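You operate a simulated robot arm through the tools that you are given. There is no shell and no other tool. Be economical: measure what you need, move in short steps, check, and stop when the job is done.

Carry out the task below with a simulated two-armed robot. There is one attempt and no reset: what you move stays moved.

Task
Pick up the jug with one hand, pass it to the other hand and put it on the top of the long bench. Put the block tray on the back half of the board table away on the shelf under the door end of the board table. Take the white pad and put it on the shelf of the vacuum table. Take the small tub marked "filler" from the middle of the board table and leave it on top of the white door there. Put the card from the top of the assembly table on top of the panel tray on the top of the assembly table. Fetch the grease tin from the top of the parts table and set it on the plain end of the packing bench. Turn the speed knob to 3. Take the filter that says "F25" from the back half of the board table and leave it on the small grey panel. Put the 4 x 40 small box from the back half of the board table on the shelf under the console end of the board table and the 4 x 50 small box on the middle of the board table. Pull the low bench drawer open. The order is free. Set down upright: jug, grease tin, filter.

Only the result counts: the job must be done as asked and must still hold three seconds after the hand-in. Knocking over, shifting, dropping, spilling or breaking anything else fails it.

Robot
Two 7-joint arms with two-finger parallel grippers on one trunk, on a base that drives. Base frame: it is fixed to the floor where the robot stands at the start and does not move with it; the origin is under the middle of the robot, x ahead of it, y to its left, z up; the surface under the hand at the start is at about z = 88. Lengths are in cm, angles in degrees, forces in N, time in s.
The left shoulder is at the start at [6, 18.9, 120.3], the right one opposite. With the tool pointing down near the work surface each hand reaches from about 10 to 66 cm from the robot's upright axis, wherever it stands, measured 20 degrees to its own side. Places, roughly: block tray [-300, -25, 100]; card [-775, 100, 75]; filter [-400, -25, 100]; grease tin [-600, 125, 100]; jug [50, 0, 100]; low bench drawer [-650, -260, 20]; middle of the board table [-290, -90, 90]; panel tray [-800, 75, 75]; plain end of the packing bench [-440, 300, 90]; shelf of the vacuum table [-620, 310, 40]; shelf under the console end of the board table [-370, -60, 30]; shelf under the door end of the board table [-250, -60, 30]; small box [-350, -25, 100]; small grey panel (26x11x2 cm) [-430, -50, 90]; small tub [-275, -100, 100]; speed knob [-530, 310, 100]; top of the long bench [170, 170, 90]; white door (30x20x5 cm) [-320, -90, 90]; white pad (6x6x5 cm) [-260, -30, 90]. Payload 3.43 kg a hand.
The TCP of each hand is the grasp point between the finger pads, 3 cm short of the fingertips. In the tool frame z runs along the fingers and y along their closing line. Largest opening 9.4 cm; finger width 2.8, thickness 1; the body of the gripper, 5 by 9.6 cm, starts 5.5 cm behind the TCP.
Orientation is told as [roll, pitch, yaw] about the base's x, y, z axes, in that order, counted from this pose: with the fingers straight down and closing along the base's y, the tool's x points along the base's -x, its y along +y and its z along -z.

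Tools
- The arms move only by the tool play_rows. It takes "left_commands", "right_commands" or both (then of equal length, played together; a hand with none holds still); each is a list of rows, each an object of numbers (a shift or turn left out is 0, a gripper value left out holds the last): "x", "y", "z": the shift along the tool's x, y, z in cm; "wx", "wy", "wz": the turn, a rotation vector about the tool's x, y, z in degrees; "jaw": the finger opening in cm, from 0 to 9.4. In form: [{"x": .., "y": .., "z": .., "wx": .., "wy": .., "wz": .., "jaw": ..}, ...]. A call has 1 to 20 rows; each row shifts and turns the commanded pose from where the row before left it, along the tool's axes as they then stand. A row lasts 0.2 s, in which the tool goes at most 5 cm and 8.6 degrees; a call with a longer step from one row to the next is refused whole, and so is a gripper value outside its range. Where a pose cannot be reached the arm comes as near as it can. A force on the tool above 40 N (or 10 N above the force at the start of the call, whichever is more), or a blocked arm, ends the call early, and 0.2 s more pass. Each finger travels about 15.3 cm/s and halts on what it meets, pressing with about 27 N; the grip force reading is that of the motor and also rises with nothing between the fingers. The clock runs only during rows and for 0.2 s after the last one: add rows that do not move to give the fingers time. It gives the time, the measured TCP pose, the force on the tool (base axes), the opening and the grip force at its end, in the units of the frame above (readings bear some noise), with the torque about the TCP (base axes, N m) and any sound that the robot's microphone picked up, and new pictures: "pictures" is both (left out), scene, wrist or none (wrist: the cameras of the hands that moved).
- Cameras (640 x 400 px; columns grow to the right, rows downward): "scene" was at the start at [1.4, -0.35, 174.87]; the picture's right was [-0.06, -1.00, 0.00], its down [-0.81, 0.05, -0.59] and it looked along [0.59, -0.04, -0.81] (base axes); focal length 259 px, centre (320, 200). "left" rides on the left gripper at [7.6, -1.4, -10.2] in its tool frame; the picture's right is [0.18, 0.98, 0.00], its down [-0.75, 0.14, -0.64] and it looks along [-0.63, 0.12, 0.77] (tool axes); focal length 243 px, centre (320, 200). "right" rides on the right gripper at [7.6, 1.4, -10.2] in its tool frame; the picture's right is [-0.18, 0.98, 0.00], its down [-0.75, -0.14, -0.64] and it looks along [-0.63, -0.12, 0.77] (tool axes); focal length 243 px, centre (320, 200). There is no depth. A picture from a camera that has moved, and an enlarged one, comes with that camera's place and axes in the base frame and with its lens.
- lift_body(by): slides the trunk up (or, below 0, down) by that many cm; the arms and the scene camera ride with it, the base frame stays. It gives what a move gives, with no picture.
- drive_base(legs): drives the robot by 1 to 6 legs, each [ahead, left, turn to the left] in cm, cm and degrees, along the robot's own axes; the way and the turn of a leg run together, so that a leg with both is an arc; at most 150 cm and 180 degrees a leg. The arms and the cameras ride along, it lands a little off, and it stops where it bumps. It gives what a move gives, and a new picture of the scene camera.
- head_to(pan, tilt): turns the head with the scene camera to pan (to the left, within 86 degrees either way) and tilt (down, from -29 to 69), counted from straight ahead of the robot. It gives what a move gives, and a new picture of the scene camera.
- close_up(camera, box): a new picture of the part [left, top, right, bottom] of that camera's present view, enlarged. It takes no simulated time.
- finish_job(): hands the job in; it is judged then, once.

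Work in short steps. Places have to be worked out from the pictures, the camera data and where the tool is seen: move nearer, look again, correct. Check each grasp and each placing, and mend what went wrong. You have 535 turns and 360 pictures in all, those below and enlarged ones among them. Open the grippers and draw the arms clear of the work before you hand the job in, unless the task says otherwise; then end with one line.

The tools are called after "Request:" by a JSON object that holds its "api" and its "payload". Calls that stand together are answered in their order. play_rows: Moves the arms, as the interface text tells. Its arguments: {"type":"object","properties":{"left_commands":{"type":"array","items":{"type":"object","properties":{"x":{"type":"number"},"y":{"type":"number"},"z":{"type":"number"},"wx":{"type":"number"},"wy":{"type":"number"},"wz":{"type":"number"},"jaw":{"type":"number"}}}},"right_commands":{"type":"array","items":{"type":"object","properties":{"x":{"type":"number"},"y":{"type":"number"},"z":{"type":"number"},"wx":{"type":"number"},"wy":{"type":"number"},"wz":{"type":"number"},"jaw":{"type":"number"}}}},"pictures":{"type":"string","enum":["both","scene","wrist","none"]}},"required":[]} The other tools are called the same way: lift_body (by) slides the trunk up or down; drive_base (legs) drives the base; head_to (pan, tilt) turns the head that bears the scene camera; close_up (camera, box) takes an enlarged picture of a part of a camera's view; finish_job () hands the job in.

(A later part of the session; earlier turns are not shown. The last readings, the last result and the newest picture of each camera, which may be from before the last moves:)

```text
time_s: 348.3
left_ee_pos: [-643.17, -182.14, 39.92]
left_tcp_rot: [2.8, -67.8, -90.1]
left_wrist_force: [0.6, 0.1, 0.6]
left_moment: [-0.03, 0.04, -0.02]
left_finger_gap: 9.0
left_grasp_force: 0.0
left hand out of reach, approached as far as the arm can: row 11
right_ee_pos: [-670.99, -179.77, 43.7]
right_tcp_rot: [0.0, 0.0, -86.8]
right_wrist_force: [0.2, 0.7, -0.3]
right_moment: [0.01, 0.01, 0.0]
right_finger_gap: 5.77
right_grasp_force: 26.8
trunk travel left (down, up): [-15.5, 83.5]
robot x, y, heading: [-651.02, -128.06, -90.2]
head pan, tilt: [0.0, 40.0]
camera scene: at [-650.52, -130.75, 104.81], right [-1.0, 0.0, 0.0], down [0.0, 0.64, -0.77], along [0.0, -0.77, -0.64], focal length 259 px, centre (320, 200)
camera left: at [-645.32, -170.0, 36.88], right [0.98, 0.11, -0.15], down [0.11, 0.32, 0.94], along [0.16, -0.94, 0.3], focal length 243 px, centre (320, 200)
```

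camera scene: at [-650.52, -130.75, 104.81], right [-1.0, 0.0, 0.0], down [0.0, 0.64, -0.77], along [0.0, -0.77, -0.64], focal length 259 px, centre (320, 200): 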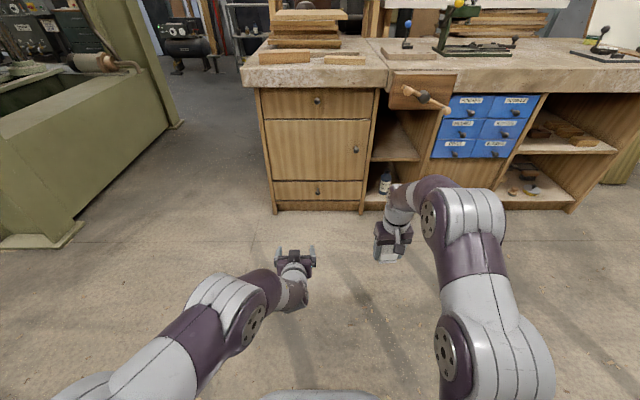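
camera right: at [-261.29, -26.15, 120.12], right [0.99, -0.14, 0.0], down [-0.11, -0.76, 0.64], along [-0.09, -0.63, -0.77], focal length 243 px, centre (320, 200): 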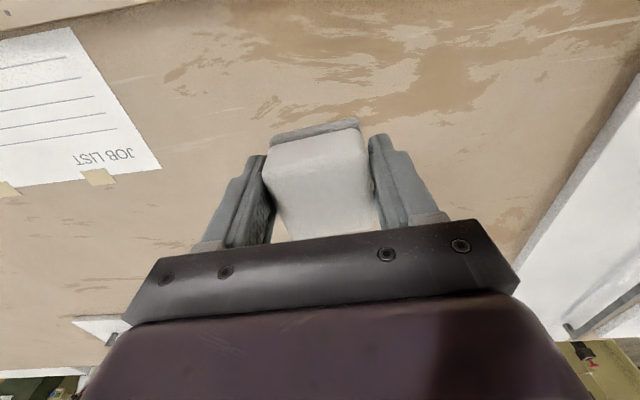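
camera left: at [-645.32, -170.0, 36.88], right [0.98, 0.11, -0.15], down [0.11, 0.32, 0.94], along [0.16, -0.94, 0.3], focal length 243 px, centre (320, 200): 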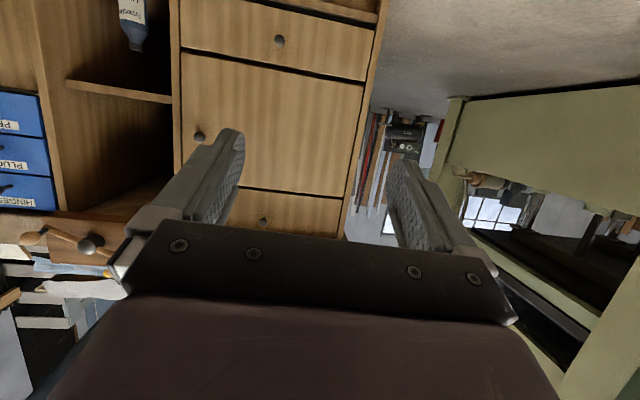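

The knob works out at about (-649.6, -239.7, 19.9). I lower and align the left hand, pull the right back, and drive closer.

Request:
{"api": "play_rows", "payload": {"left_commands": [{"x": 3.4, "z": 1.3, "y": -2.1}, {"x": 3.4, "z": 1.3, "y": -2.1}, {"x": 3.4, "z": 1.3, "y": -2.1}, {"x": 3.4, "z": 1.3}, {"x": 3.2, "z": 1.3}, {}], "right_commands": [{"x": 3}, {"x": 3}, {"x": 3}, {"z": -3}, {"z": -3}, {}], "pictures": "wrist"}}

Request:
{"api": "drive_base", "payload": {"legs": [[40, 0, 0]]}}

Request:
{"api": "close_up", "payload": {"camera": "left", "box": [0, 0, 640, 400]}}

```text
time_s: 349.7
left_ee_pos: [-649.26, -182.28, 21.83]
left_tcp_rot: [2.9, -67.8, -90.1]
left_wrist_force: [0.1, 0.4, 0.8]
left_moment: [-0.01, -0.02, 0.02]
left_finger_gap: 9.01
left_grasp_force: 0.0
right_ee_pos: [-671.39, -170.79, 49.62]
right_tcp_rot: [-0.1, 0.1, -86.8]
right_wrist_force: [-0.4, -1.1, -1.1]
right_moment: [-0.02, 0.0, 0.01]
right_finger_gap: 5.79
right_grasp_force: 27.3
trunk travel left (down, up): [-15.5, 83.5]
robot x, y, heading: [-650.8, -128.58, -90.3]
head pan, tilt: [0.0, 40.0]
camera right: at [-670.51, -163.2, 59.89], right [0.99, -0.13, 0.0], down [-0.1, -0.76, 0.64], along [-0.08, -0.64, -0.77], focal length 243 px, centre (320, 200)
camera left: at [-651.39, -170.09, 18.72], right [0.98, 0.11, -0.15], down [0.11, 0.32, 0.94], along [0.16, -0.94, 0.3], focal length 243 px, centre (320, 200)
```

right: 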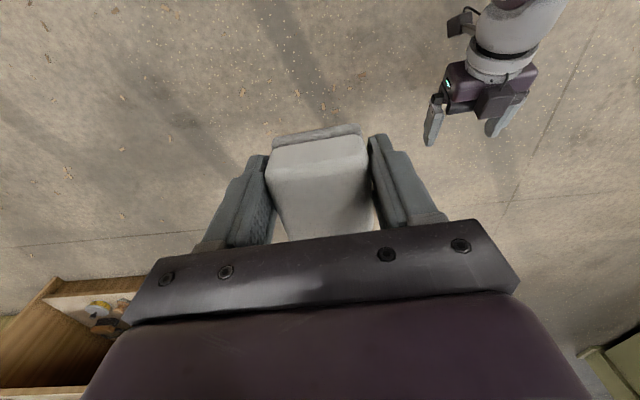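
left: 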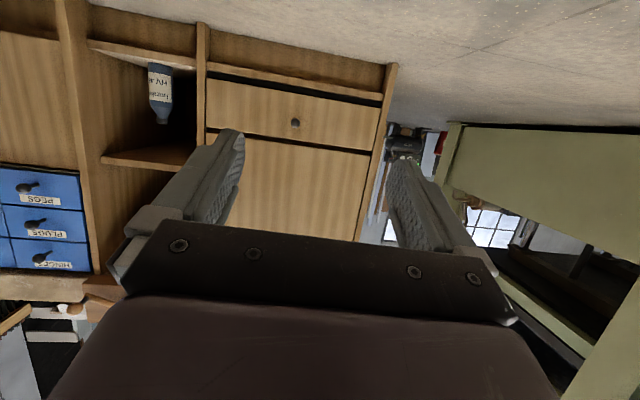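

```text
time_s: 352.1
left_ee_pos: [-649.21, -221.9, 21.82]
left_tcp_rot: [3.0, -67.8, -89.9]
left_wrist_force: [-0.4, 0.7, -0.1]
left_moment: [0.0, 0.03, 0.0]
left_finger_gap: 8.99
left_grasp_force: 0.1
right_ee_pos: [-671.41, -210.65, 49.69]
right_tcp_rot: [0.1, 0.0, -86.7]
right_wrist_force: [-0.5, 1.3, -0.4]
right_moment: [0.03, 0.0, 0.0]
right_finger_gap: 5.79
right_grasp_force: 27.2
trunk travel left (down, up): [-15.5, 83.5]
robot x, y, heading: [-650.65, -168.24, -90.2]
head pan, tilt: [0.0, 40.0]
camera scene: at [-650.61, -170.42, 104.81], right [-1.0, 0.0, 0.0], down [0.0, 0.64, -0.77], along [0.0, -0.77, -0.64], focal length 259 px, centre (320, 200)
```

scene: 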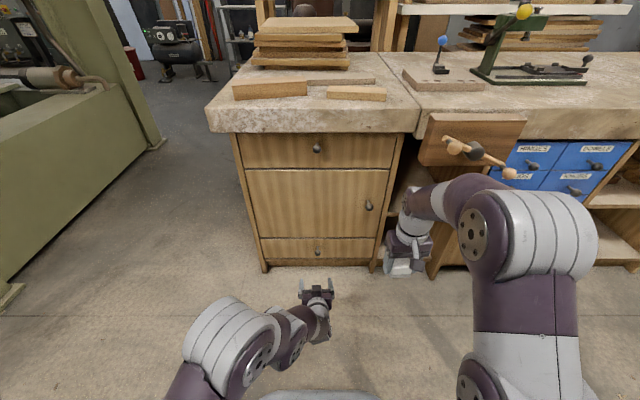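

```text
1.00 times, centred on (320, 200) of left (not enlarged: the box is as wide or as high as the picture)
camera zoom: at [-651.35, -209.77, 18.75], right [0.98, 0.12, -0.15], down [0.11, 0.32, 0.94], along [0.16, -0.94, 0.3], focal length 243 px, centre (320, 200)
```

zoom: 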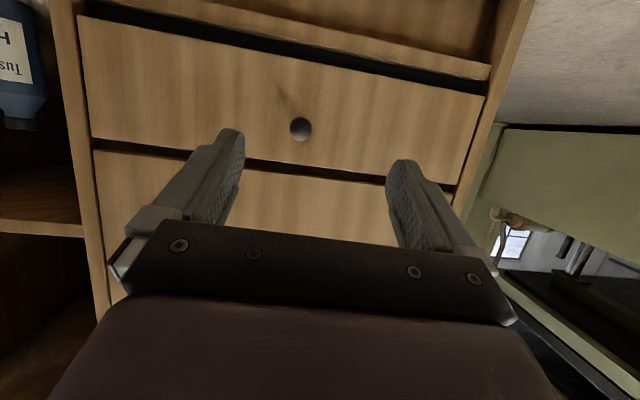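

The knob is at (-649.8, -239.2, 19.8), right ahead. I advance the fingers around it.

Request:
{"api": "play_rows", "payload": {"left_commands": [{"x": -1, "z": 3.9, "y": -0.6, "jaw": 5.5}, {"x": -1, "z": 3.9}, {"x": -1, "z": 3.9}, {}], "pictures": "both"}}

```text
time_s: 353.1
left_ee_pos: [-649.46, -234.08, 20.29]
left_tcp_rot: [2.9, -67.7, -89.9]
left_wrist_force: [0.6, 0.3, 0.0]
left_moment: [0.01, 0.05, -0.02]
left_finger_gap: 5.51
left_grasp_force: 0.1
right_ee_pos: [-671.34, -210.61, 49.75]
right_tcp_rot: [0.1, 0.0, -86.7]
right_wrist_force: [-0.6, -0.1, -1.0]
right_moment: [0.02, 0.0, -0.02]
right_finger_gap: 5.76
right_grasp_force: 27.4
trunk travel left (down, up): [-15.5, 83.5]
robot x, y, heading: [-651.04, -168.03, -90.1]
head pan, tilt: [0.0, 40.0]
camera scene: at [-650.61, -170.43, 104.81], right [-1.0, 0.0, 0.0], down [0.0, 0.64, -0.77], along [0.0, -0.77, -0.64], focal length 259 px, centre (320, 200)
camera left: at [-651.51, -221.84, 17.24], right [0.98, 0.12, -0.15], down [0.11, 0.32, 0.94], along [0.16, -0.94, 0.3], focal length 243 px, centre (320, 200)
```

scene: 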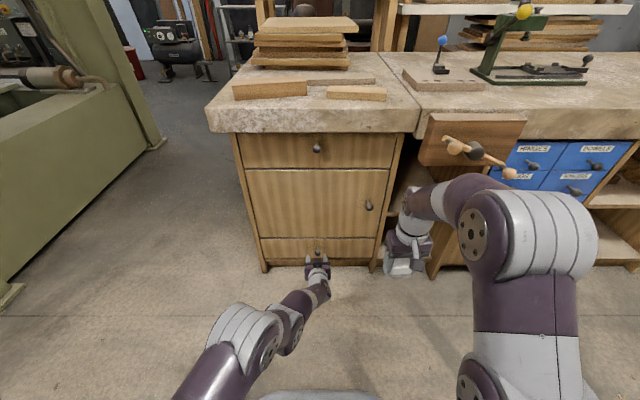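
left: 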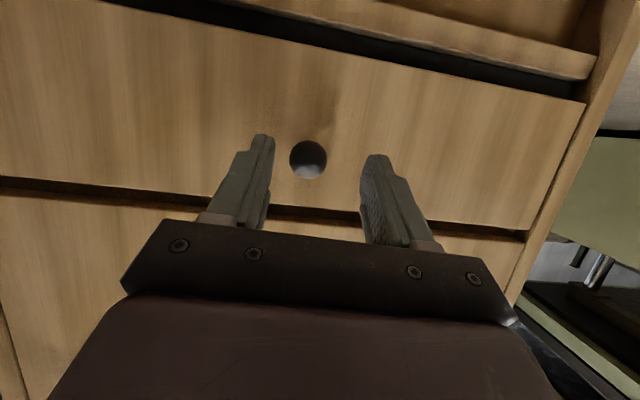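

The knob lies between the fingertips. I move in 3.5 cm more and close on it.

Request:
{"api": "play_rows", "payload": {"left_commands": [{"x": -0.65, "z": 1.6, "y": -0.4}, {"x": -0.65, "z": 1.6}, {}, {"jaw": 0}, {"jaw": 0}, {"jaw": 0}, {}], "pictures": "wrist"}}

```text
time_s: 354.7
left_ee_pos: [-649.91, -237.3, 20.33]
left_tcp_rot: [2.7, -67.6, -90.3]
left_wrist_force: [-1.4, 2.0, -2.0]
left_moment: [-0.44, 0.05, -0.19]
left_finger_gap: 2.54
left_grasp_force: 45.1
right_ee_pos: [-671.44, -210.54, 49.56]
right_tcp_rot: [0.0, -0.1, -86.7]
right_wrist_force: [0.2, -0.4, 0.0]
right_moment: [0.0, 0.0, 0.01]
right_finger_gap: 5.77
right_grasp_force: 27.1
trunk travel left (down, up): [-15.5, 83.5]
robot x, y, heading: [-650.8, -168.06, -90.0]
head pan, tilt: [0.0, 40.0]
stopped in row 7 (left hand): the force on the tool passed its limit at 41 N (the readings are from after the stop); the commanded pose is now the measured one
camera left: at [-651.9, -225.19, 17.13], right [0.98, 0.11, -0.15], down [0.11, 0.31, 0.94], along [0.15, -0.94, 0.3], focal length 243 px, centre (320, 200)
```

left: 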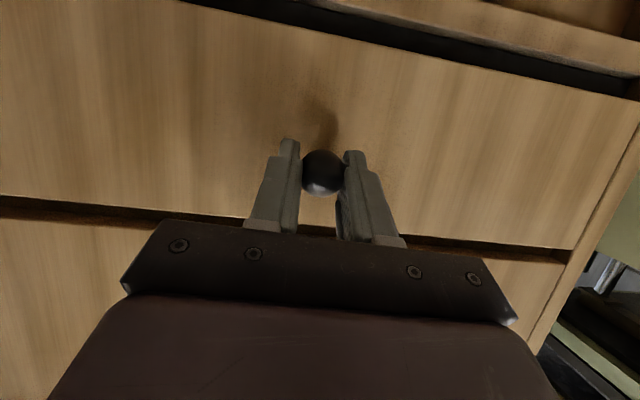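

The knob is gripped (2.54 cm). I pull straight back along +y.

Request:
{"api": "play_rows", "payload": {"left_commands": [{"x": 0.38, "z": -0.93}, {"x": 0.38, "z": -0.93}, {"x": 0.57, "z": -1.4}, {"x": 0.57, "z": -1.4}, {"x": 0.57, "z": -1.4}, {"x": 0.57, "z": -1.4}, {}], "pictures": "both"}}

```text
time_s: 356.1
left_ee_pos: [-649.88, -229.71, 20.2]
left_tcp_rot: [2.7, -67.9, -89.8]
left_wrist_force: [1.5, 0.1, 4.8]
left_moment: [0.64, -0.14, 0.07]
left_finger_gap: 2.58
left_grasp_force: 45.1
right_ee_pos: [-671.39, -210.49, 49.76]
right_tcp_rot: [0.0, 0.0, -86.5]
right_wrist_force: [-0.3, -0.4, -0.7]
right_moment: [0.01, 0.02, 0.01]
right_finger_gap: 5.75
right_grasp_force: 27.0
trunk travel left (down, up): [-15.5, 83.5]
robot x, y, heading: [-650.62, -168.51, -89.9]
head pan, tilt: [0.0, 40.0]
stopped in row 6 (left hand): the force on the tool passed its limit at 42 N (the readings are from after the stop); the commanded pose is now the measured one
camera scene: at [-650.61, -170.4, 104.81], right [-1.0, 0.0, 0.0], down [0.0, 0.64, -0.77], along [0.0, -0.77, -0.64], focal length 259 px, centre (320, 200)
camera left: at [-652.01, -217.6, 17.09], right [0.98, 0.12, -0.15], down [0.11, 0.32, 0.94], along [0.16, -0.94, 0.3], focal length 243 px, centre (320, 200)
```

scene: 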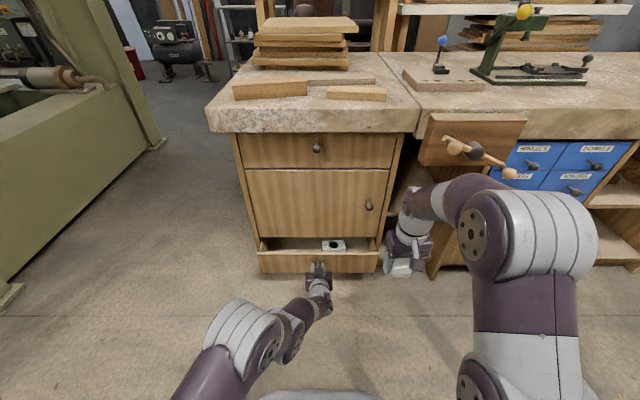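
left: 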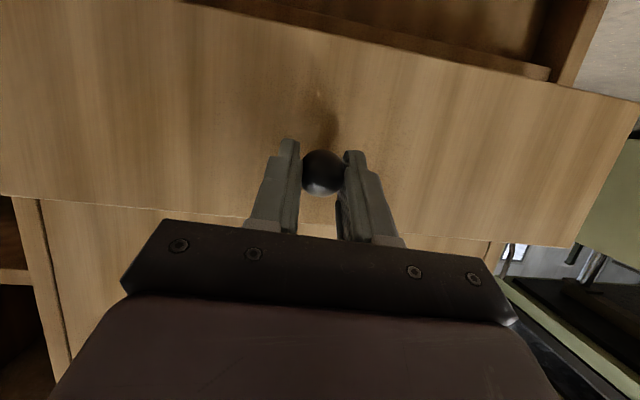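

The drawer is open about 7.5 cm. I keep pulling.

Request:
{"api": "play_rows", "payload": {"left_commands": [{"x": 0.38, "z": -0.93}, {"x": 0.38, "z": -0.93}, {"x": 0.38, "z": -0.93}, {"x": 0.38, "z": -0.93}, {"x": 0.38, "z": -0.93}, {"x": 0.38, "z": -0.93}, {"x": 0.38, "z": -0.93}, {"x": 0.38, "z": -0.93}, {}], "pictures": "none"}}

```text
time_s: 357.7
left_ee_pos: [-649.88, -223.43, 20.25]
left_tcp_rot: [2.7, -68.0, -89.3]
left_wrist_force: [2.5, -1.6, 5.6]
left_moment: [0.6, -0.15, 0.09]
left_finger_gap: 2.52
left_grasp_force: 44.7
right_ee_pos: [-671.25, -210.6, 49.74]
right_tcp_rot: [0.0, 0.0, -86.6]
right_wrist_force: [-0.4, 0.3, -0.3]
right_moment: [-0.02, 0.01, -0.02]
right_finger_gap: 5.79
right_grasp_force: 27.2
trunk travel left (down, up): [-15.5, 83.5]
robot x, y, heading: [-650.69, -167.57, -90.1]
head pan, tilt: [0.0, 40.0]
stopped in row 7 (left hand): the force on the tool passed its limit at 42 N (the readings are from after the stop); the commanded pose is now the measured one
```

It's at 14 cm now. The force builds slowly, probably from a slight misalignment, so I continue in short pulls.

Request:
{"api": "play_rows", "payload": {"left_commands": [{"x": 0.38, "z": -0.93}, {"x": 0.38, "z": -0.93}, {"x": 0.38, "z": -0.93}, {"x": 0.38, "z": -0.93}, {"x": 0.38, "z": -0.93}, {}], "pictures": "none"}}

Request:
{"api": "play_rows", "payload": {"left_commands": [{"x": 0.38, "z": -0.93}, {"x": 0.38, "z": -0.93}, {"x": 0.38, "z": -0.93}, {"x": 0.38, "z": -0.93}, {"x": 0.38, "z": -0.93}, {}], "pictures": "both"}}

```text
time_s: 358.7
left_ee_pos: [-649.87, -219.77, 20.24]
left_tcp_rot: [1.7, -67.3, -87.7]
left_wrist_force: [-1.2, 1.5, -22.7]
left_moment: [0.93, -0.17, -0.11]
left_finger_gap: 2.58
left_grasp_force: 44.9
right_ee_pos: [-671.26, -210.8, 49.64]
right_tcp_rot: [0.1, 0.2, -86.6]
right_wrist_force: [-0.4, 0.2, -0.5]
right_moment: [0.03, 0.03, -0.02]
right_finger_gap: 5.79
right_grasp_force: 27.0
trunk travel left (down, up): [-15.5, 83.5]
robot x, y, heading: [-651.08, -168.09, -89.7]
head pan, tilt: [0.0, 40.0]
stopped in row 5 (left hand): the force on the tool passed its limit at 48 N (the readings are from after the stop); the commanded pose is now the measured one
```

```text
time_s: 359.0
left_ee_pos: [-649.95, -219.73, 20.33]
left_tcp_rot: [1.0, -67.1, -86.9]
left_wrist_force: [-1.3, 1.2, -21.1]
left_moment: [1.13, 0.0, -0.14]
left_finger_gap: 2.56
left_grasp_force: 44.7
right_ee_pos: [-671.16, -210.68, 49.62]
right_tcp_rot: [0.0, 0.1, -86.3]
right_wrist_force: [-0.5, 0.1, -1.6]
right_moment: [0.02, -0.03, 0.01]
right_finger_gap: 5.8
right_grasp_force: 27.9
trunk travel left (down, up): [-15.5, 83.5]
robot x, y, heading: [-650.53, -167.77, -89.9]
head pan, tilt: [0.0, 40.0]
stopped in row 1 (left hand): the force on the tool passed its limit at 46 N (the readings are from after the stop); the commanded pose is now the measured one
camera scene: at [-650.55, -170.62, 104.8], right [-1.0, 0.0, 0.0], down [0.0, 0.64, -0.76], along [0.0, -0.76, -0.64], focal length 259 px, centre (320, 200)
camera left: at [-652.31, -207.45, 17.34], right [0.98, 0.14, -0.16], down [0.11, 0.31, 0.94], along [0.18, -0.94, 0.28], focal length 243 px, centre (320, 200)
```

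scene: 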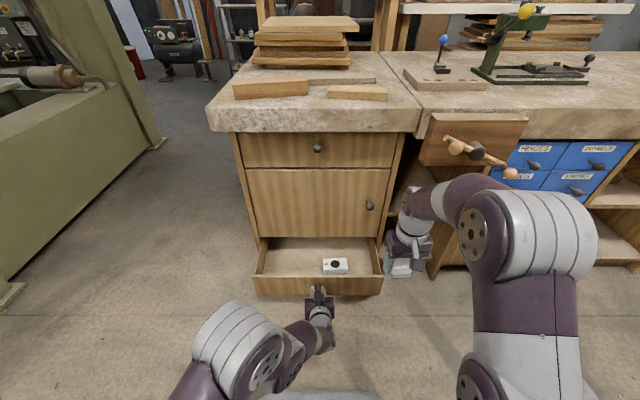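
left: 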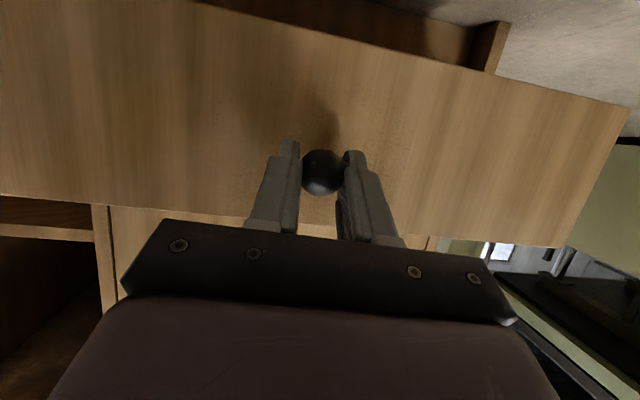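

It's open about 17.5 cm, and the arm itself now seems to resist. I release that strain by backing the base a few centimetres, still holding the knob.

Request:
{"api": "drive_base", "payload": {"legs": [[-5, 0, 0]]}}

```text
time_s: 360.1
left_ee_pos: [-649.94, -214.41, 20.26]
left_tcp_rot: [1.1, -66.9, -87.1]
left_wrist_force: [0.1, -1.3, -9.8]
left_moment: [-0.04, -0.02, -0.05]
left_finger_gap: 2.57
left_grasp_force: 45.2
right_ee_pos: [-671.31, -205.63, 49.7]
right_tcp_rot: [-0.1, 0.2, -86.5]
right_wrist_force: [0.5, -0.2, -1.0]
right_moment: [-0.01, 0.04, 0.0]
right_finger_gap: 5.78
right_grasp_force: 26.8
trunk travel left (down, up): [-15.5, 83.5]
robot x, y, heading: [-650.7, -162.92, -89.9]
head pan, tilt: [0.0, 40.0]
stopped in leg 1: the force on the tool passed its limit at 40 N (the readings are from after the stop); the commanded pose is now the measured one
camera scene: at [-650.55, -165.45, 104.83], right [-1.0, 0.0, 0.0], down [0.0, 0.64, -0.77], along [0.0, -0.77, -0.64], focal length 259 px, centre (320, 200)
```

scene: 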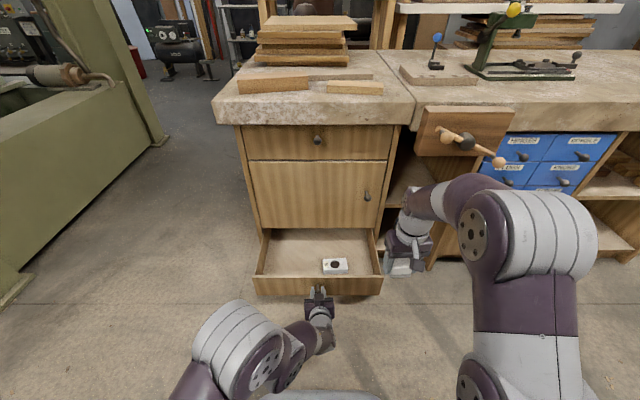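

It's open about 23 cm. One more short pull tells me whether it has reached its stop.

Request:
{"api": "drive_base", "payload": {"legs": [[-4, 0, 0]]}}

```text
time_s: 361.0
left_ee_pos: [-649.86, -210.48, 20.25]
left_tcp_rot: [1.0, -66.9, -86.9]
left_wrist_force: [-1.7, 0.5, -10.7]
left_moment: [0.47, 0.1, 0.04]
left_finger_gap: 2.55
left_grasp_force: 44.6
right_ee_pos: [-671.23, -201.45, 49.69]
right_tcp_rot: [0.0, 0.2, -86.5]
right_wrist_force: [1.3, 0.2, 0.0]
right_moment: [0.03, 0.03, -0.02]
right_finger_gap: 5.77
right_grasp_force: 27.0
trunk travel left (down, up): [-15.5, 83.5]
robot x, y, heading: [-650.58, -159.06, -90.0]
head pan, tilt: [0.0, 40.0]
camera scene: at [-650.55, -161.37, 104.81], right [-1.0, 0.0, 0.0], down [0.0, 0.64, -0.77], along [0.0, -0.77, -0.64], focal length 259 px, centre (320, 200)
```

scene: 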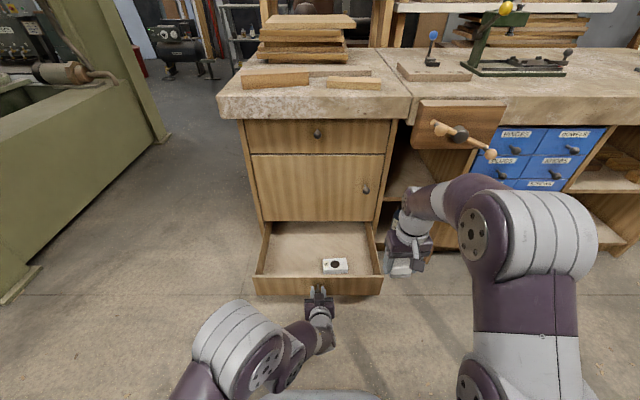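

It still moves freely (27 cm). I continue a little further to find the stop.

Request:
{"api": "drive_base", "payload": {"legs": [[-4, 0, 0]]}}

Request:
{"api": "drive_base", "payload": {"legs": [[-4, 0, 0]]}}

```text
time_s: 361.8
left_ee_pos: [-649.85, -209.19, 20.57]
left_tcp_rot: [0.4, -67.3, -86.4]
left_wrist_force: [0.1, -0.9, -0.2]
left_moment: [0.05, 0.05, -0.02]
left_finger_gap: 2.55
left_grasp_force: 45.0
right_ee_pos: [-671.4, -200.13, 49.75]
right_tcp_rot: [-0.1, 0.0, -86.4]
right_wrist_force: [0.6, -0.1, -0.2]
right_moment: [0.02, 0.0, 0.0]
right_finger_gap: 5.78
right_grasp_force: 26.9
trunk travel left (down, up): [-15.5, 83.5]
robot x, y, heading: [-650.63, -157.36, -89.8]
head pan, tilt: [0.0, 40.0]
stopped in leg 1: the force on the tool passed its limit at 118 N (the readings are from after the stop); the commanded pose is now the measured one
camera scene: at [-650.55, -159.82, 104.83], right [-1.0, 0.0, 0.0], down [0.0, 0.64, -0.77], along [0.0, -0.77, -0.64], focal length 259 px, centre (320, 200)
```

scene: 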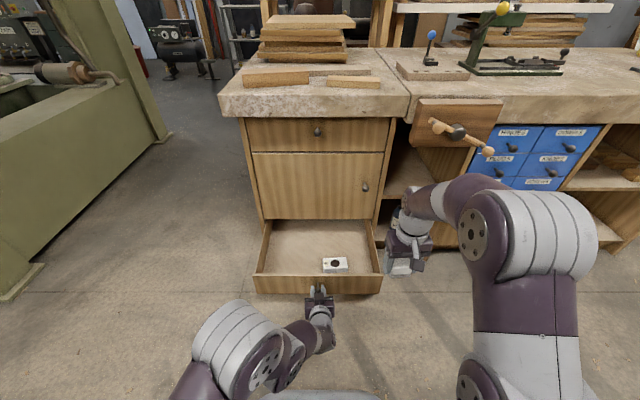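

```text
time_s: 362.6
left_ee_pos: [-650.04, -208.45, 20.85]
left_tcp_rot: [-0.4, -67.6, -85.2]
left_wrist_force: [-1.1, 0.0, -2.6]
left_moment: [-0.37, 0.09, -0.03]
left_finger_gap: 2.54
left_grasp_force: 44.6
right_ee_pos: [-671.34, -198.85, 49.82]
right_tcp_rot: [-0.1, 0.1, -86.5]
right_wrist_force: [0.7, 1.1, -0.7]
right_moment: [0.03, -0.01, -0.02]
right_finger_gap: 5.78
right_grasp_force: 27.3
trunk travel left (down, up): [-15.5, 83.5]
robot x, y, heading: [-650.85, -156.24, -89.9]
head pan, tilt: [0.0, 40.0]
stopped in leg 1: the force on the tool passed its limit at 104 N (the readings are from after the stop); the commanded pose is now the measured one
camera scene: at [-650.56, -158.72, 104.83], right [-1.0, 0.0, 0.0], down [0.0, 0.64, -0.77], along [0.0, -0.77, -0.64], focal length 259 px, centre (320, 200)
```

scene: 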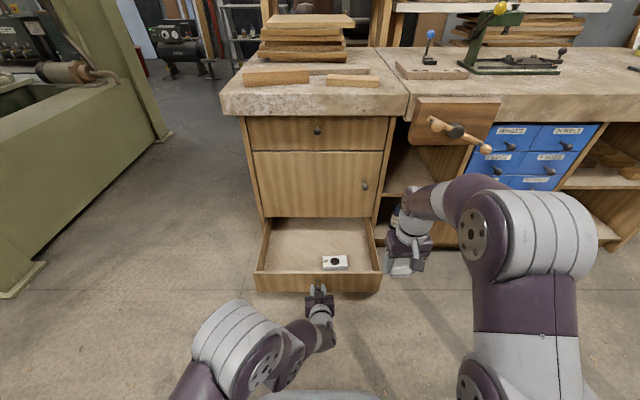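

The drawer has reached its stop at about 28 cm. I release the knob and back straight off.

Request:
{"api": "play_rows", "payload": {"left_commands": [{"jaw": 5}, {"jaw": 6}, {}], "pictures": "none"}}

Request:
{"api": "drive_base", "payload": {"legs": [[-40, 0, 0]]}}

```text
time_s: 363.4
left_ee_pos: [-649.84, -208.47, 20.82]
left_tcp_rot: [-0.4, -67.7, -85.1]
left_wrist_force: [0.3, 0.1, 0.0]
left_moment: [-0.04, 0.02, -0.02]
left_finger_gap: 5.98
left_grasp_force: 0.1
right_ee_pos: [-671.18, -198.89, 49.67]
right_tcp_rot: [-0.1, 0.0, -86.3]
right_wrist_force: [-0.1, -1.4, 0.0]
right_moment: [0.03, 0.0, 0.02]
right_finger_gap: 5.74
right_grasp_force: 27.0
trunk travel left (down, up): [-15.5, 83.5]
robot x, y, heading: [-650.46, -156.34, -89.9]
head pan, tilt: [0.0, 40.0]
```

```text
time_s: 365.8
left_ee_pos: [-649.63, -168.62, 20.85]
left_tcp_rot: [-0.5, -67.8, -84.6]
left_wrist_force: [0.1, -0.3, -0.6]
left_moment: [0.04, 0.02, -0.03]
left_finger_gap: 6.01
left_grasp_force: 0.1
right_ee_pos: [-671.08, -159.3, 49.68]
right_tcp_rot: [-0.1, 0.0, -85.9]
right_wrist_force: [0.2, 0.1, -0.7]
right_moment: [0.02, 0.0, 0.01]
right_finger_gap: 5.8
right_grasp_force: 27.7
trunk travel left (down, up): [-15.5, 83.5]
robot x, y, heading: [-650.73, -116.75, -89.5]
head pan, tilt: [0.0, 40.0]
camera scene: at [-650.72, -118.92, 104.81], right [-1.0, -0.01, 0.0], down [-0.01, 0.64, -0.77], along [0.01, -0.77, -0.64], focal length 259 px, centre (320, 200)
```

scene: 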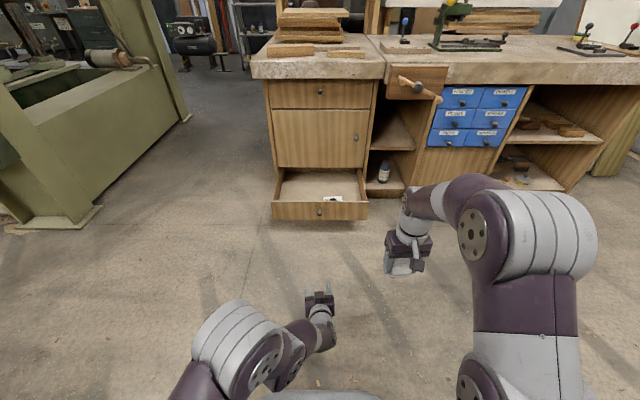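

The drawer is open. I raise the trunk, return the left hand to fingers-down, and turn toward the assembly table.

Request:
{"api": "lift_body", "payload": {"by": 40}}

Request:
{"api": "play_rows", "payload": {"left_commands": [{"wy": 8}, {"wy": 8}, {"wy": 8}, {"wy": 8}, {"wy": 8}, {"wy": 8}, {"wy": 8}, {"wy": 8}, {"wy": 4}, {"x": 4, "y": 3}, {"x": 4, "y": 3}, {"z": -4, "jaw": 9.4}, {"z": -4}, {"z": -4}, {"z": -4}, {"z": -2}, {}], "pictures": "none"}}

Request:
{"api": "lift_body", "payload": {"by": 32}}

Request:
{"api": "drive_base", "payload": {"legs": [[0, 0, -140]]}}

Request:
{"api": "head_to", "payload": {"pan": 0, "tilt": 20}}

```text
time_s: 369.7
left_ee_pos: [-649.68, -168.66, 60.84]
left_tcp_rot: [-0.5, -67.8, -84.7]
left_wrist_force: [-0.9, -0.3, -0.5]
left_moment: [0.0, 0.0, 0.01]
left_finger_gap: 6.02
left_grasp_force: 0.1
right_ee_pos: [-671.05, -159.28, 89.62]
right_tcp_rot: [-0.1, 0.0, -85.9]
right_wrist_force: [-0.4, 0.2, -1.6]
right_moment: [0.01, 0.0, 0.03]
right_finger_gap: 5.79
right_grasp_force: 26.8
trunk travel left (down, up): [-55.5, 43.5]
robot x, y, heading: [-650.94, -116.39, -89.4]
head pan, tilt: [0.0, 40.0]
```

```text
time_s: 373.3
left_ee_pos: [-644.11, -160.31, 79.02]
left_tcp_rot: [-0.2, 0.3, -85.2]
left_wrist_force: [-0.3, 0.4, -0.7]
left_moment: [-0.03, -0.02, 0.0]
left_finger_gap: 9.41
left_grasp_force: 0.0
right_ee_pos: [-671.08, -159.35, 89.73]
right_tcp_rot: [-0.2, -0.1, -85.9]
right_wrist_force: [0.2, -0.4, -0.6]
right_moment: [0.01, -0.01, 0.01]
right_finger_gap: 5.79
right_grasp_force: 27.0
trunk travel left (down, up): [-55.5, 43.5]
robot x, y, heading: [-650.72, -116.82, -89.5]
head pan, tilt: [0.0, 40.0]
```

```text
time_s: 376.4
left_ee_pos: [-644.16, -160.08, 110.87]
left_tcp_rot: [-0.3, 0.3, -85.0]
left_wrist_force: [0.4, 0.9, 0.4]
left_moment: [-0.02, -0.01, -0.01]
left_finger_gap: 9.4
left_grasp_force: 0.1
right_ee_pos: [-671.02, -159.35, 121.7]
right_tcp_rot: [-0.1, -0.1, -86.0]
right_wrist_force: [0.1, 0.6, 0.0]
right_moment: [-0.01, -0.01, -0.01]
right_finger_gap: 5.78
right_grasp_force: 27.1
trunk travel left (down, up): [-87.5, 11.5]
robot x, y, heading: [-650.86, -116.9, -89.4]
head pan, tilt: [0.0, 40.0]
```

```text
time_s: 382.7
left_ee_pos: [-683.36, -86.64, 110.88]
left_tcp_rot: [-0.2, 0.3, 133.5]
left_wrist_force: [0.3, -0.5, -0.6]
left_moment: [-0.02, -0.01, 0.02]
left_finger_gap: 9.37
left_grasp_force: 0.0
right_ee_pos: [-661.69, -70.34, 121.7]
right_tcp_rot: [-0.1, 0.0, 132.7]
right_wrist_force: [0.4, 0.0, -1.0]
right_moment: [-0.01, 0.0, -0.03]
right_finger_gap: 5.8
right_grasp_force: 27.1
trunk travel left (down, up): [-87.5, 11.5]
robot x, y, heading: [-650.62, -116.69, 129.1]
head pan, tilt: [0.0, 40.0]
camera scene: at [-652.33, -114.43, 176.81], right [0.78, 0.63, 0.0], down [0.41, -0.5, -0.77], along [-0.48, 0.59, -0.64], focal length 259 px, centre (320, 200)
```

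scene: 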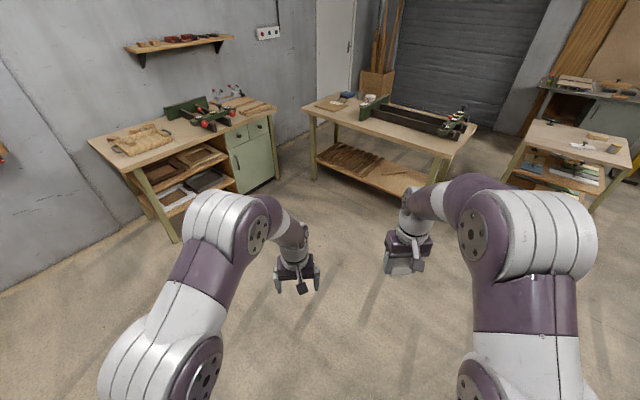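

```text
time_s: 383.5
left_ee_pos: [-683.32, -86.51, 110.93]
left_tcp_rot: [-0.2, 0.3, 133.5]
left_wrist_force: [1.4, -1.1, 0.6]
left_moment: [-0.01, 0.01, 0.0]
left_finger_gap: 9.39
left_grasp_force: 0.0
right_ee_pos: [-661.71, -70.43, 121.7]
right_tcp_rot: [-0.1, 0.0, 132.7]
right_wrist_force: [0.0, 0.4, -0.2]
right_moment: [-0.02, -0.01, 0.02]
right_finger_gap: 5.8
right_grasp_force: 26.5
trunk travel left (down, up): [-87.5, 11.5]
robot x, y, heading: [-650.62, -116.6, 128.8]
head pan, tilt: [0.0, 20.0]
camera scene: at [-652.83, -113.8, 179.94], right [0.78, 0.63, 0.0], down [0.22, -0.27, -0.94], along [-0.59, 0.73, -0.34], focal length 259 px, centre (320, 200)
```

scene: 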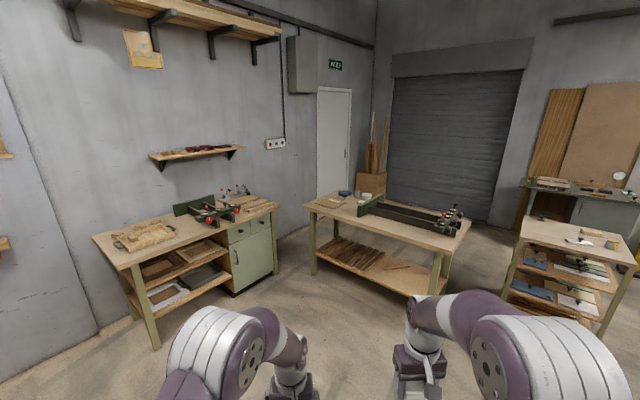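

The assembly table is ahead, and the parts table is to its right. I turn to +y and approach the assembly table.

Request:
{"api": "drive_base", "payload": {"legs": [[0, 0, -39], [60, 120, 0], [60, 0, 0]]}}

Request:
{"api": "head_to", "payload": {"pan": 0, "tilt": 45}}

```text
time_s: 395.1
left_ee_pos: [-780.32, 45.64, 110.88]
left_tcp_rot: [-0.3, 0.4, 95.1]
left_wrist_force: [-0.4, 0.1, 0.4]
left_moment: [0.02, -0.01, -0.01]
left_finger_gap: 9.37
left_grasp_force: 0.2
right_ee_pos: [-753.35, 44.93, 121.78]
right_tcp_rot: [-0.1, 0.0, 94.3]
right_wrist_force: [0.4, -0.4, -1.2]
right_moment: [-0.01, 0.03, -0.02]
right_finger_gap: 5.78
right_grasp_force: 26.9
trunk travel left (down, up): [-87.5, 11.5]
robot x, y, heading: [-773.72, 2.01, 90.8]
head pan, tilt: [0.0, 20.0]
camera scene: at [-773.44, 5.42, 179.96], right [1.0, 0.01, 0.0], down [0.0, -0.34, -0.94], along [-0.01, 0.94, -0.34], focal length 259 px, centre (320, 200)
```

scene: 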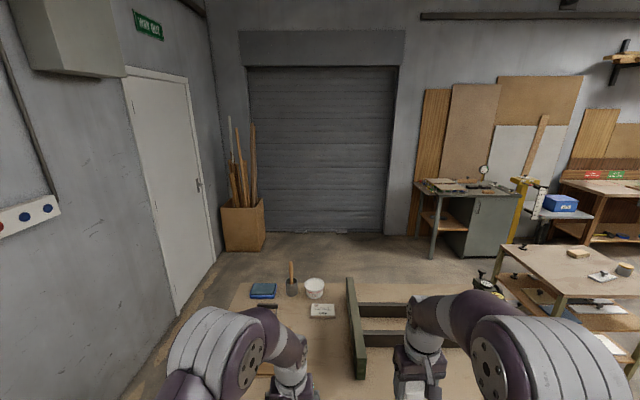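

```text
time_s: 396.0
left_ee_pos: [-780.3, 45.82, 110.89]
left_tcp_rot: [-0.3, 0.3, 95.0]
left_wrist_force: [-0.8, -0.4, -0.1]
left_moment: [0.01, 0.02, 0.0]
left_finger_gap: 9.41
left_grasp_force: 0.1
right_ee_pos: [-753.44, 45.05, 121.75]
right_tcp_rot: [-0.1, 0.0, 94.3]
right_wrist_force: [0.5, -0.2, -0.6]
right_moment: [-0.02, 0.01, -0.01]
right_finger_gap: 5.78
right_grasp_force: 27.1
trunk travel left (down, up): [-87.5, 11.5]
robot x, y, heading: [-773.21, 2.06, 90.6]
head pan, tilt: [0.0, 45.0]
camera scene: at [-773.42, 4.36, 176.09], right [1.0, 0.01, 0.0], down [0.01, -0.71, -0.71], along [-0.01, 0.71, -0.71], focal length 259 px, centre (320, 200)
```

scene: 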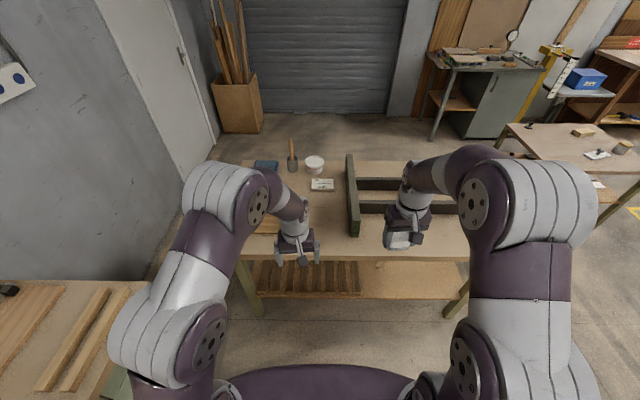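

I see a card near (-774, 115). I move the left hand aside to see the panel tray and enlarge the view.

Request:
{"api": "play_rows", "payload": {"left_commands": [{"x": 4, "y": 4}, {"x": 4, "y": 4}, {"y": 4}, {"y": 4}, {}], "pictures": "none"}}

Request:
{"api": "close_up", "payload": {"camera": "scene", "box": [220, 130, 380, 260]}}

```text
refused: row 1 steps farther than a row can; nothing moved
```

```text
3.08 times, centred on (300, 195) of scene
camera zoom: at [-773.42, 4.36, 176.09], right [1.0, 0.01, 0.0], down [0.01, -0.71, -0.71], along [-0.01, 0.71, -0.71], focal length 798 px, centre (382, 215)
```

zoom: 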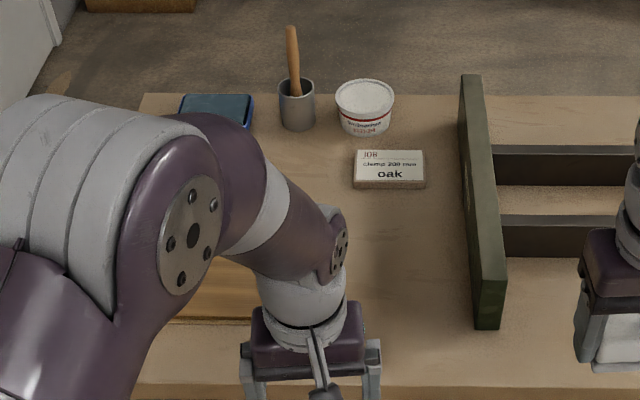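

I retry with smaller steps to clear the view of the tray.

Request:
{"api": "play_rows", "payload": {"left_commands": [{"x": 3, "y": 3.5}, {"x": 3, "y": 3.5}, {"y": 4.5}, {"y": 4.5}, {}], "pictures": "scene"}}

Request:
{"api": "close_up", "payload": {"camera": "scene", "box": [220, 130, 380, 260]}}

```text
time_s: 397.2
left_ee_pos: [-795.82, 38.19, 110.99]
left_tcp_rot: [-0.2, 0.3, 95.0]
left_wrist_force: [0.2, 0.3, -0.2]
left_moment: [0.01, 0.02, 0.01]
left_finger_gap: 9.41
left_grasp_force: 0.1
right_ee_pos: [-753.29, 44.97, 121.63]
right_tcp_rot: [0.1, 0.0, 94.4]
right_wrist_force: [-0.1, -0.6, -0.2]
right_moment: [-0.03, -0.01, -0.02]
right_finger_gap: 5.75
right_grasp_force: 27.1
trunk travel left (down, up): [-87.5, 11.5]
robot x, y, heading: [-773.3, 1.81, 90.7]
head pan, tilt: [0.0, 45.0]
camera scene: at [-773.32, 4.3, 176.09], right [1.0, 0.01, 0.0], down [0.01, -0.71, -0.71], along [-0.01, 0.71, -0.71], focal length 259 px, centre (320, 200)
```

scene: 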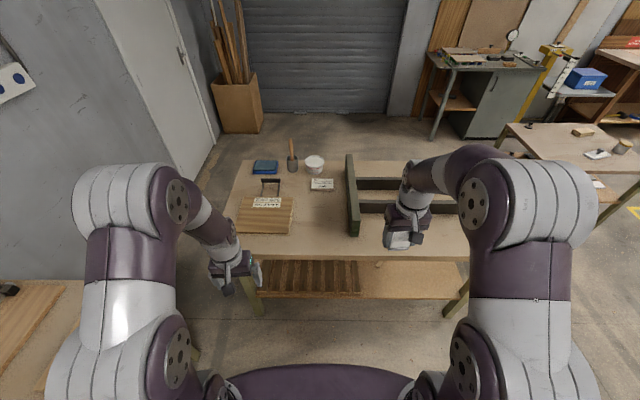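

```text
3.08 times, centred on (300, 195) of scene
camera zoom: at [-773.32, 4.3, 176.09], right [1.0, 0.01, 0.0], down [0.01, -0.71, -0.71], along [-0.01, 0.71, -0.71], focal length 798 px, centre (382, 215)
```

zoom: 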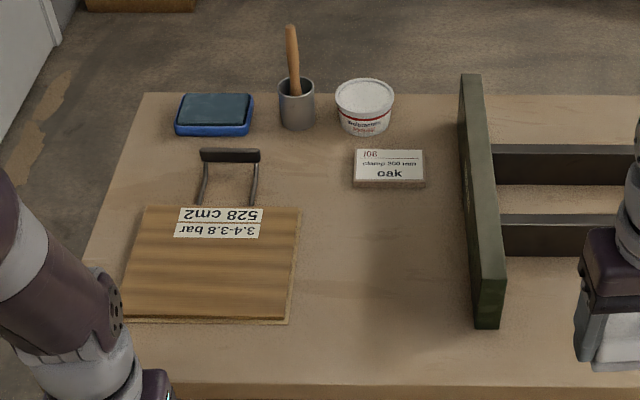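

The card is a flat piece of about 12×8 cm, too far in from this side, so I will come for it from behind the table later. Next is the grease tin on the parts table: I slide right to face it.

Request:
{"api": "drive_base", "payload": {"legs": [[0, -150, 0], [40, -18, 0]]}}

Request:
{"api": "head_to", "payload": {"pan": 0, "tilt": 35}}

```text
time_s: 406.9
left_ee_pos: [-626.68, 80.38, 111.03]
left_tcp_rot: [-0.2, 0.3, 95.1]
left_wrist_force: [-0.2, -0.5, -0.2]
left_moment: [0.02, -0.02, 0.02]
left_finger_gap: 9.4
left_grasp_force: 0.0
right_ee_pos: [-584.14, 86.98, 121.72]
right_tcp_rot: [-0.2, -0.1, 94.3]
right_wrist_force: [0.5, -0.8, 0.1]
right_moment: [0.0, 0.01, 0.01]
right_finger_gap: 5.76
right_grasp_force: 27.5
trunk travel left (down, up): [-87.5, 11.5]
robot x, y, heading: [-604.16, 43.9, 90.8]
head pan, tilt: [0.0, 45.0]
camera scene: at [-604.24, 46.35, 176.09], right [1.0, 0.01, 0.0], down [0.01, -0.71, -0.71], along [-0.01, 0.71, -0.71], focal length 259 px, centre (320, 200)
```

scene: 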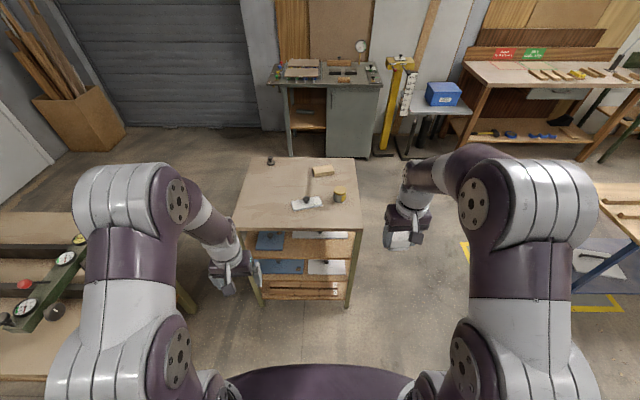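

```text
time_s: 407.6
left_ee_pos: [-626.54, 80.52, 111.05]
left_tcp_rot: [-0.3, 0.3, 95.1]
left_wrist_force: [0.0, -0.7, -0.4]
left_moment: [0.01, -0.04, 0.0]
left_finger_gap: 9.41
left_grasp_force: 0.0
right_ee_pos: [-584.15, 87.18, 121.67]
right_tcp_rot: [-0.1, 0.2, 94.3]
right_wrist_force: [0.7, -0.5, -0.4]
right_moment: [0.0, 0.01, -0.03]
right_finger_gap: 5.79
right_grasp_force: 26.9
trunk travel left (down, up): [-87.5, 11.5]
robot x, y, heading: [-604.05, 44.35, 90.8]
head pan, tilt: [0.0, 35.0]
camera scene: at [-604.15, 47.23, 177.56], right [1.0, 0.01, 0.0], down [0.01, -0.57, -0.82], along [-0.01, 0.82, -0.57], focal length 259 px, centre (320, 200)
```

scene: 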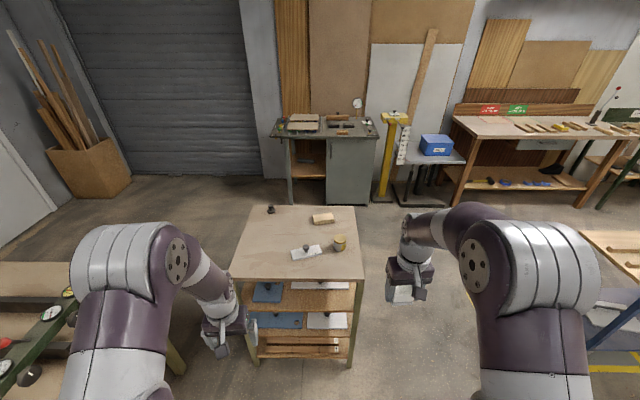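

I enlarge the parts table top to identify the grease tin.

Request:
{"api": "close_up", "payload": {"camera": "scene", "box": [250, 190, 390, 285]}}

Request:
{"api": "close_up", "payload": {"camera": "scene", "box": [250, 90, 480, 230]}}

```text
4.21 times, centred on (320, 238) of scene
camera zoom: at [-604.15, 47.23, 177.56], right [1.0, 0.01, 0.0], down [0.01, -0.57, -0.82], along [-0.01, 0.82, -0.57], focal length 1092 px, centre (320, 42)
```

zoom: 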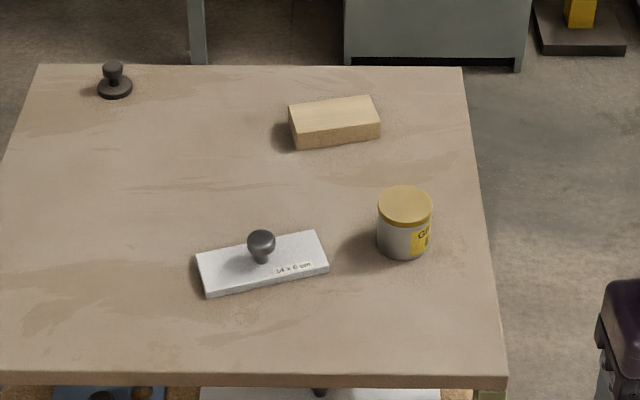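

```text
2.78 times, centred on (365, 160) of scene
camera zoom: at [-604.15, 47.23, 177.56], right [1.0, 0.01, 0.0], down [0.01, -0.57, -0.82], along [-0.01, 0.82, -0.57], focal length 722 px, centre (195, 311)
```

zoom: 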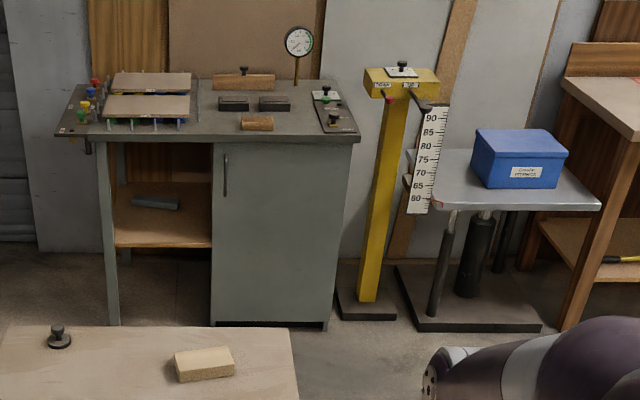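

The grease tin ("G…", yellow lid) is near (-596, 136). I move up to the table.

Request:
{"api": "drive_base", "payload": {"legs": [[42, -17, -0.8]]}}

Request:
{"api": "head_to", "payload": {"pan": 0, "tilt": 55}}

Request:
{"api": "close_up", "payload": {"camera": "left", "box": [0, 0, 640, 400]}}

```text
time_s: 410.4
left_ee_pos: [-609.62, 122.71, 110.97]
left_tcp_rot: [-0.2, 0.3, 94.4]
left_wrist_force: [-0.3, -0.6, -0.5]
left_moment: [0.02, -0.03, -0.04]
left_finger_gap: 9.4
left_grasp_force: 0.0
right_ee_pos: [-567.09, 128.92, 121.66]
right_tcp_rot: [-0.1, 0.0, 93.6]
right_wrist_force: [0.1, -0.1, -1.3]
right_moment: [-0.02, 0.01, 0.0]
right_finger_gap: 5.79
right_grasp_force: 27.0
trunk travel left (down, up): [-87.5, 11.5]
robot x, y, heading: [-587.86, 86.04, 90.0]
head pan, tilt: [0.0, 35.0]
camera scene: at [-587.62, 89.2, 177.57], right [1.0, 0.0, 0.0], down [0.0, -0.57, -0.82], along [0.0, 0.82, -0.57], focal length 259 px, centre (320, 200)
```

scene: 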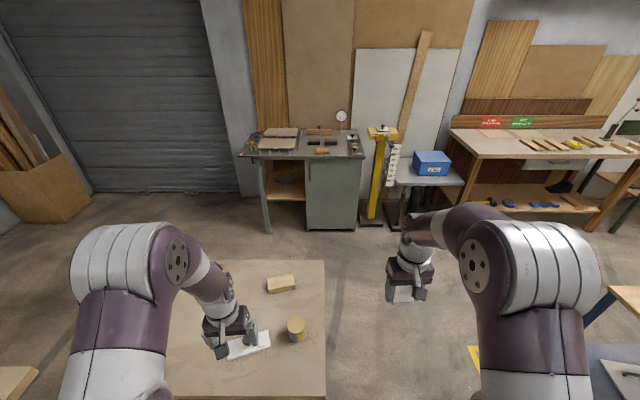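

```text
time_s: 411.2
left_ee_pos: [-609.65, 122.86, 110.96]
left_tcp_rot: [-0.1, 0.3, 94.3]
left_wrist_force: [0.1, -0.1, 0.6]
left_moment: [0.01, -0.01, -0.04]
left_finger_gap: 9.4
left_grasp_force: 0.0
right_ee_pos: [-567.08, 129.06, 121.74]
right_tcp_rot: [-0.2, 0.1, 93.7]
right_wrist_force: [-0.2, 0.4, -0.5]
right_moment: [0.01, 0.04, 0.0]
right_finger_gap: 5.8
right_grasp_force: 26.7
trunk travel left (down, up): [-87.5, 11.5]
robot x, y, heading: [-587.62, 86.02, 90.1]
head pan, tilt: [0.0, 55.0]
camera scene: at [-587.54, 87.81, 174.75], right [1.0, 0.0, 0.0], down [0.0, -0.82, -0.57], along [0.0, 0.57, -0.82], focal length 259 px, centre (320, 200)
```

scene: 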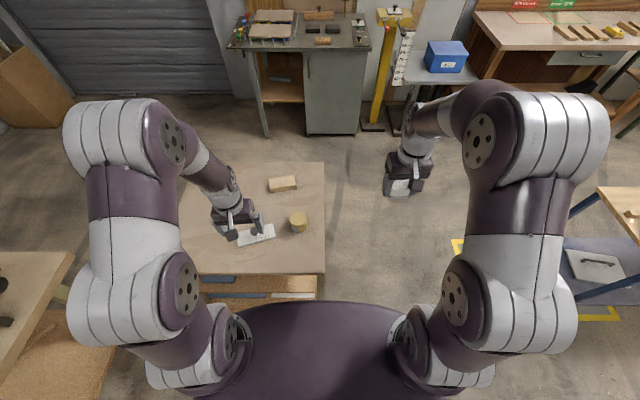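

```text
1.00 times, centred on (320, 200) of left (not enlarged: the box is as wide or as high as the picture)
camera zoom: at [-607.85, 115.39, 121.36], right [-0.97, -0.26, 0.0], down [-0.2, 0.74, 0.64], along [-0.16, 0.62, -0.77], focal length 243 px, centre (320, 200)
```

zoom: 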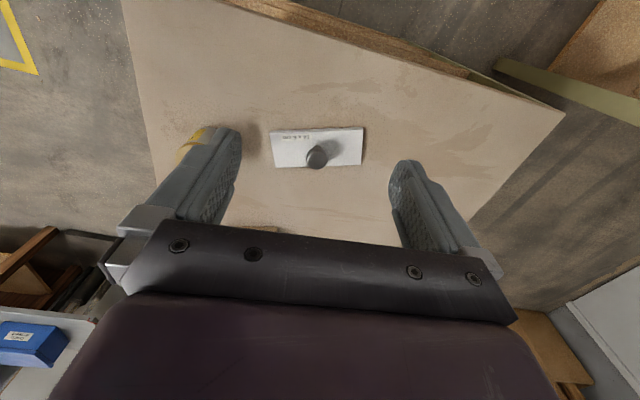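

The tin is at about (-595, 134). I move the left hand above it and look.

Request:
{"api": "play_rows", "payload": {"left_commands": [{"x": -2.5, "y": -3.9}, {"x": -2.6, "y": -3.9}, {"x": -2.6, "y": -3.8}, {"x": -2.5, "y": -3.8}, {}], "pictures": "wrist"}}

```text
time_s: 412.4
left_ee_pos: [-595.17, 133.85, 110.8]
left_tcp_rot: [-0.2, 0.4, 94.4]
left_wrist_force: [-0.6, 1.0, -0.2]
left_moment: [0.03, -0.02, 0.0]
left_finger_gap: 9.42
left_grasp_force: 0.1
right_ee_pos: [-567.12, 128.98, 121.68]
right_tcp_rot: [-0.1, 0.0, 93.7]
right_wrist_force: [-0.2, 0.7, -0.7]
right_moment: [-0.04, -0.03, -0.04]
right_finger_gap: 5.78
right_grasp_force: 26.8
trunk travel left (down, up): [-87.5, 11.5]
robot x, y, heading: [-587.6, 86.38, 90.0]
head pan, tilt: [0.0, 55.0]
camera left: at [-593.29, 126.44, 121.26], right [-0.97, -0.26, 0.0], down [-0.2, 0.74, 0.64], along [-0.16, 0.62, -0.77], focal length 243 px, centre (320, 200)
```

left: 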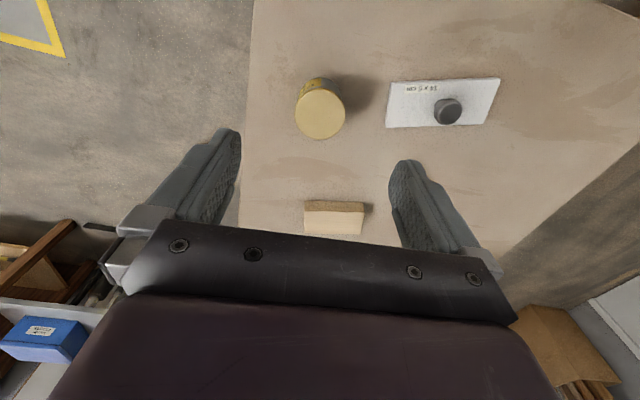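

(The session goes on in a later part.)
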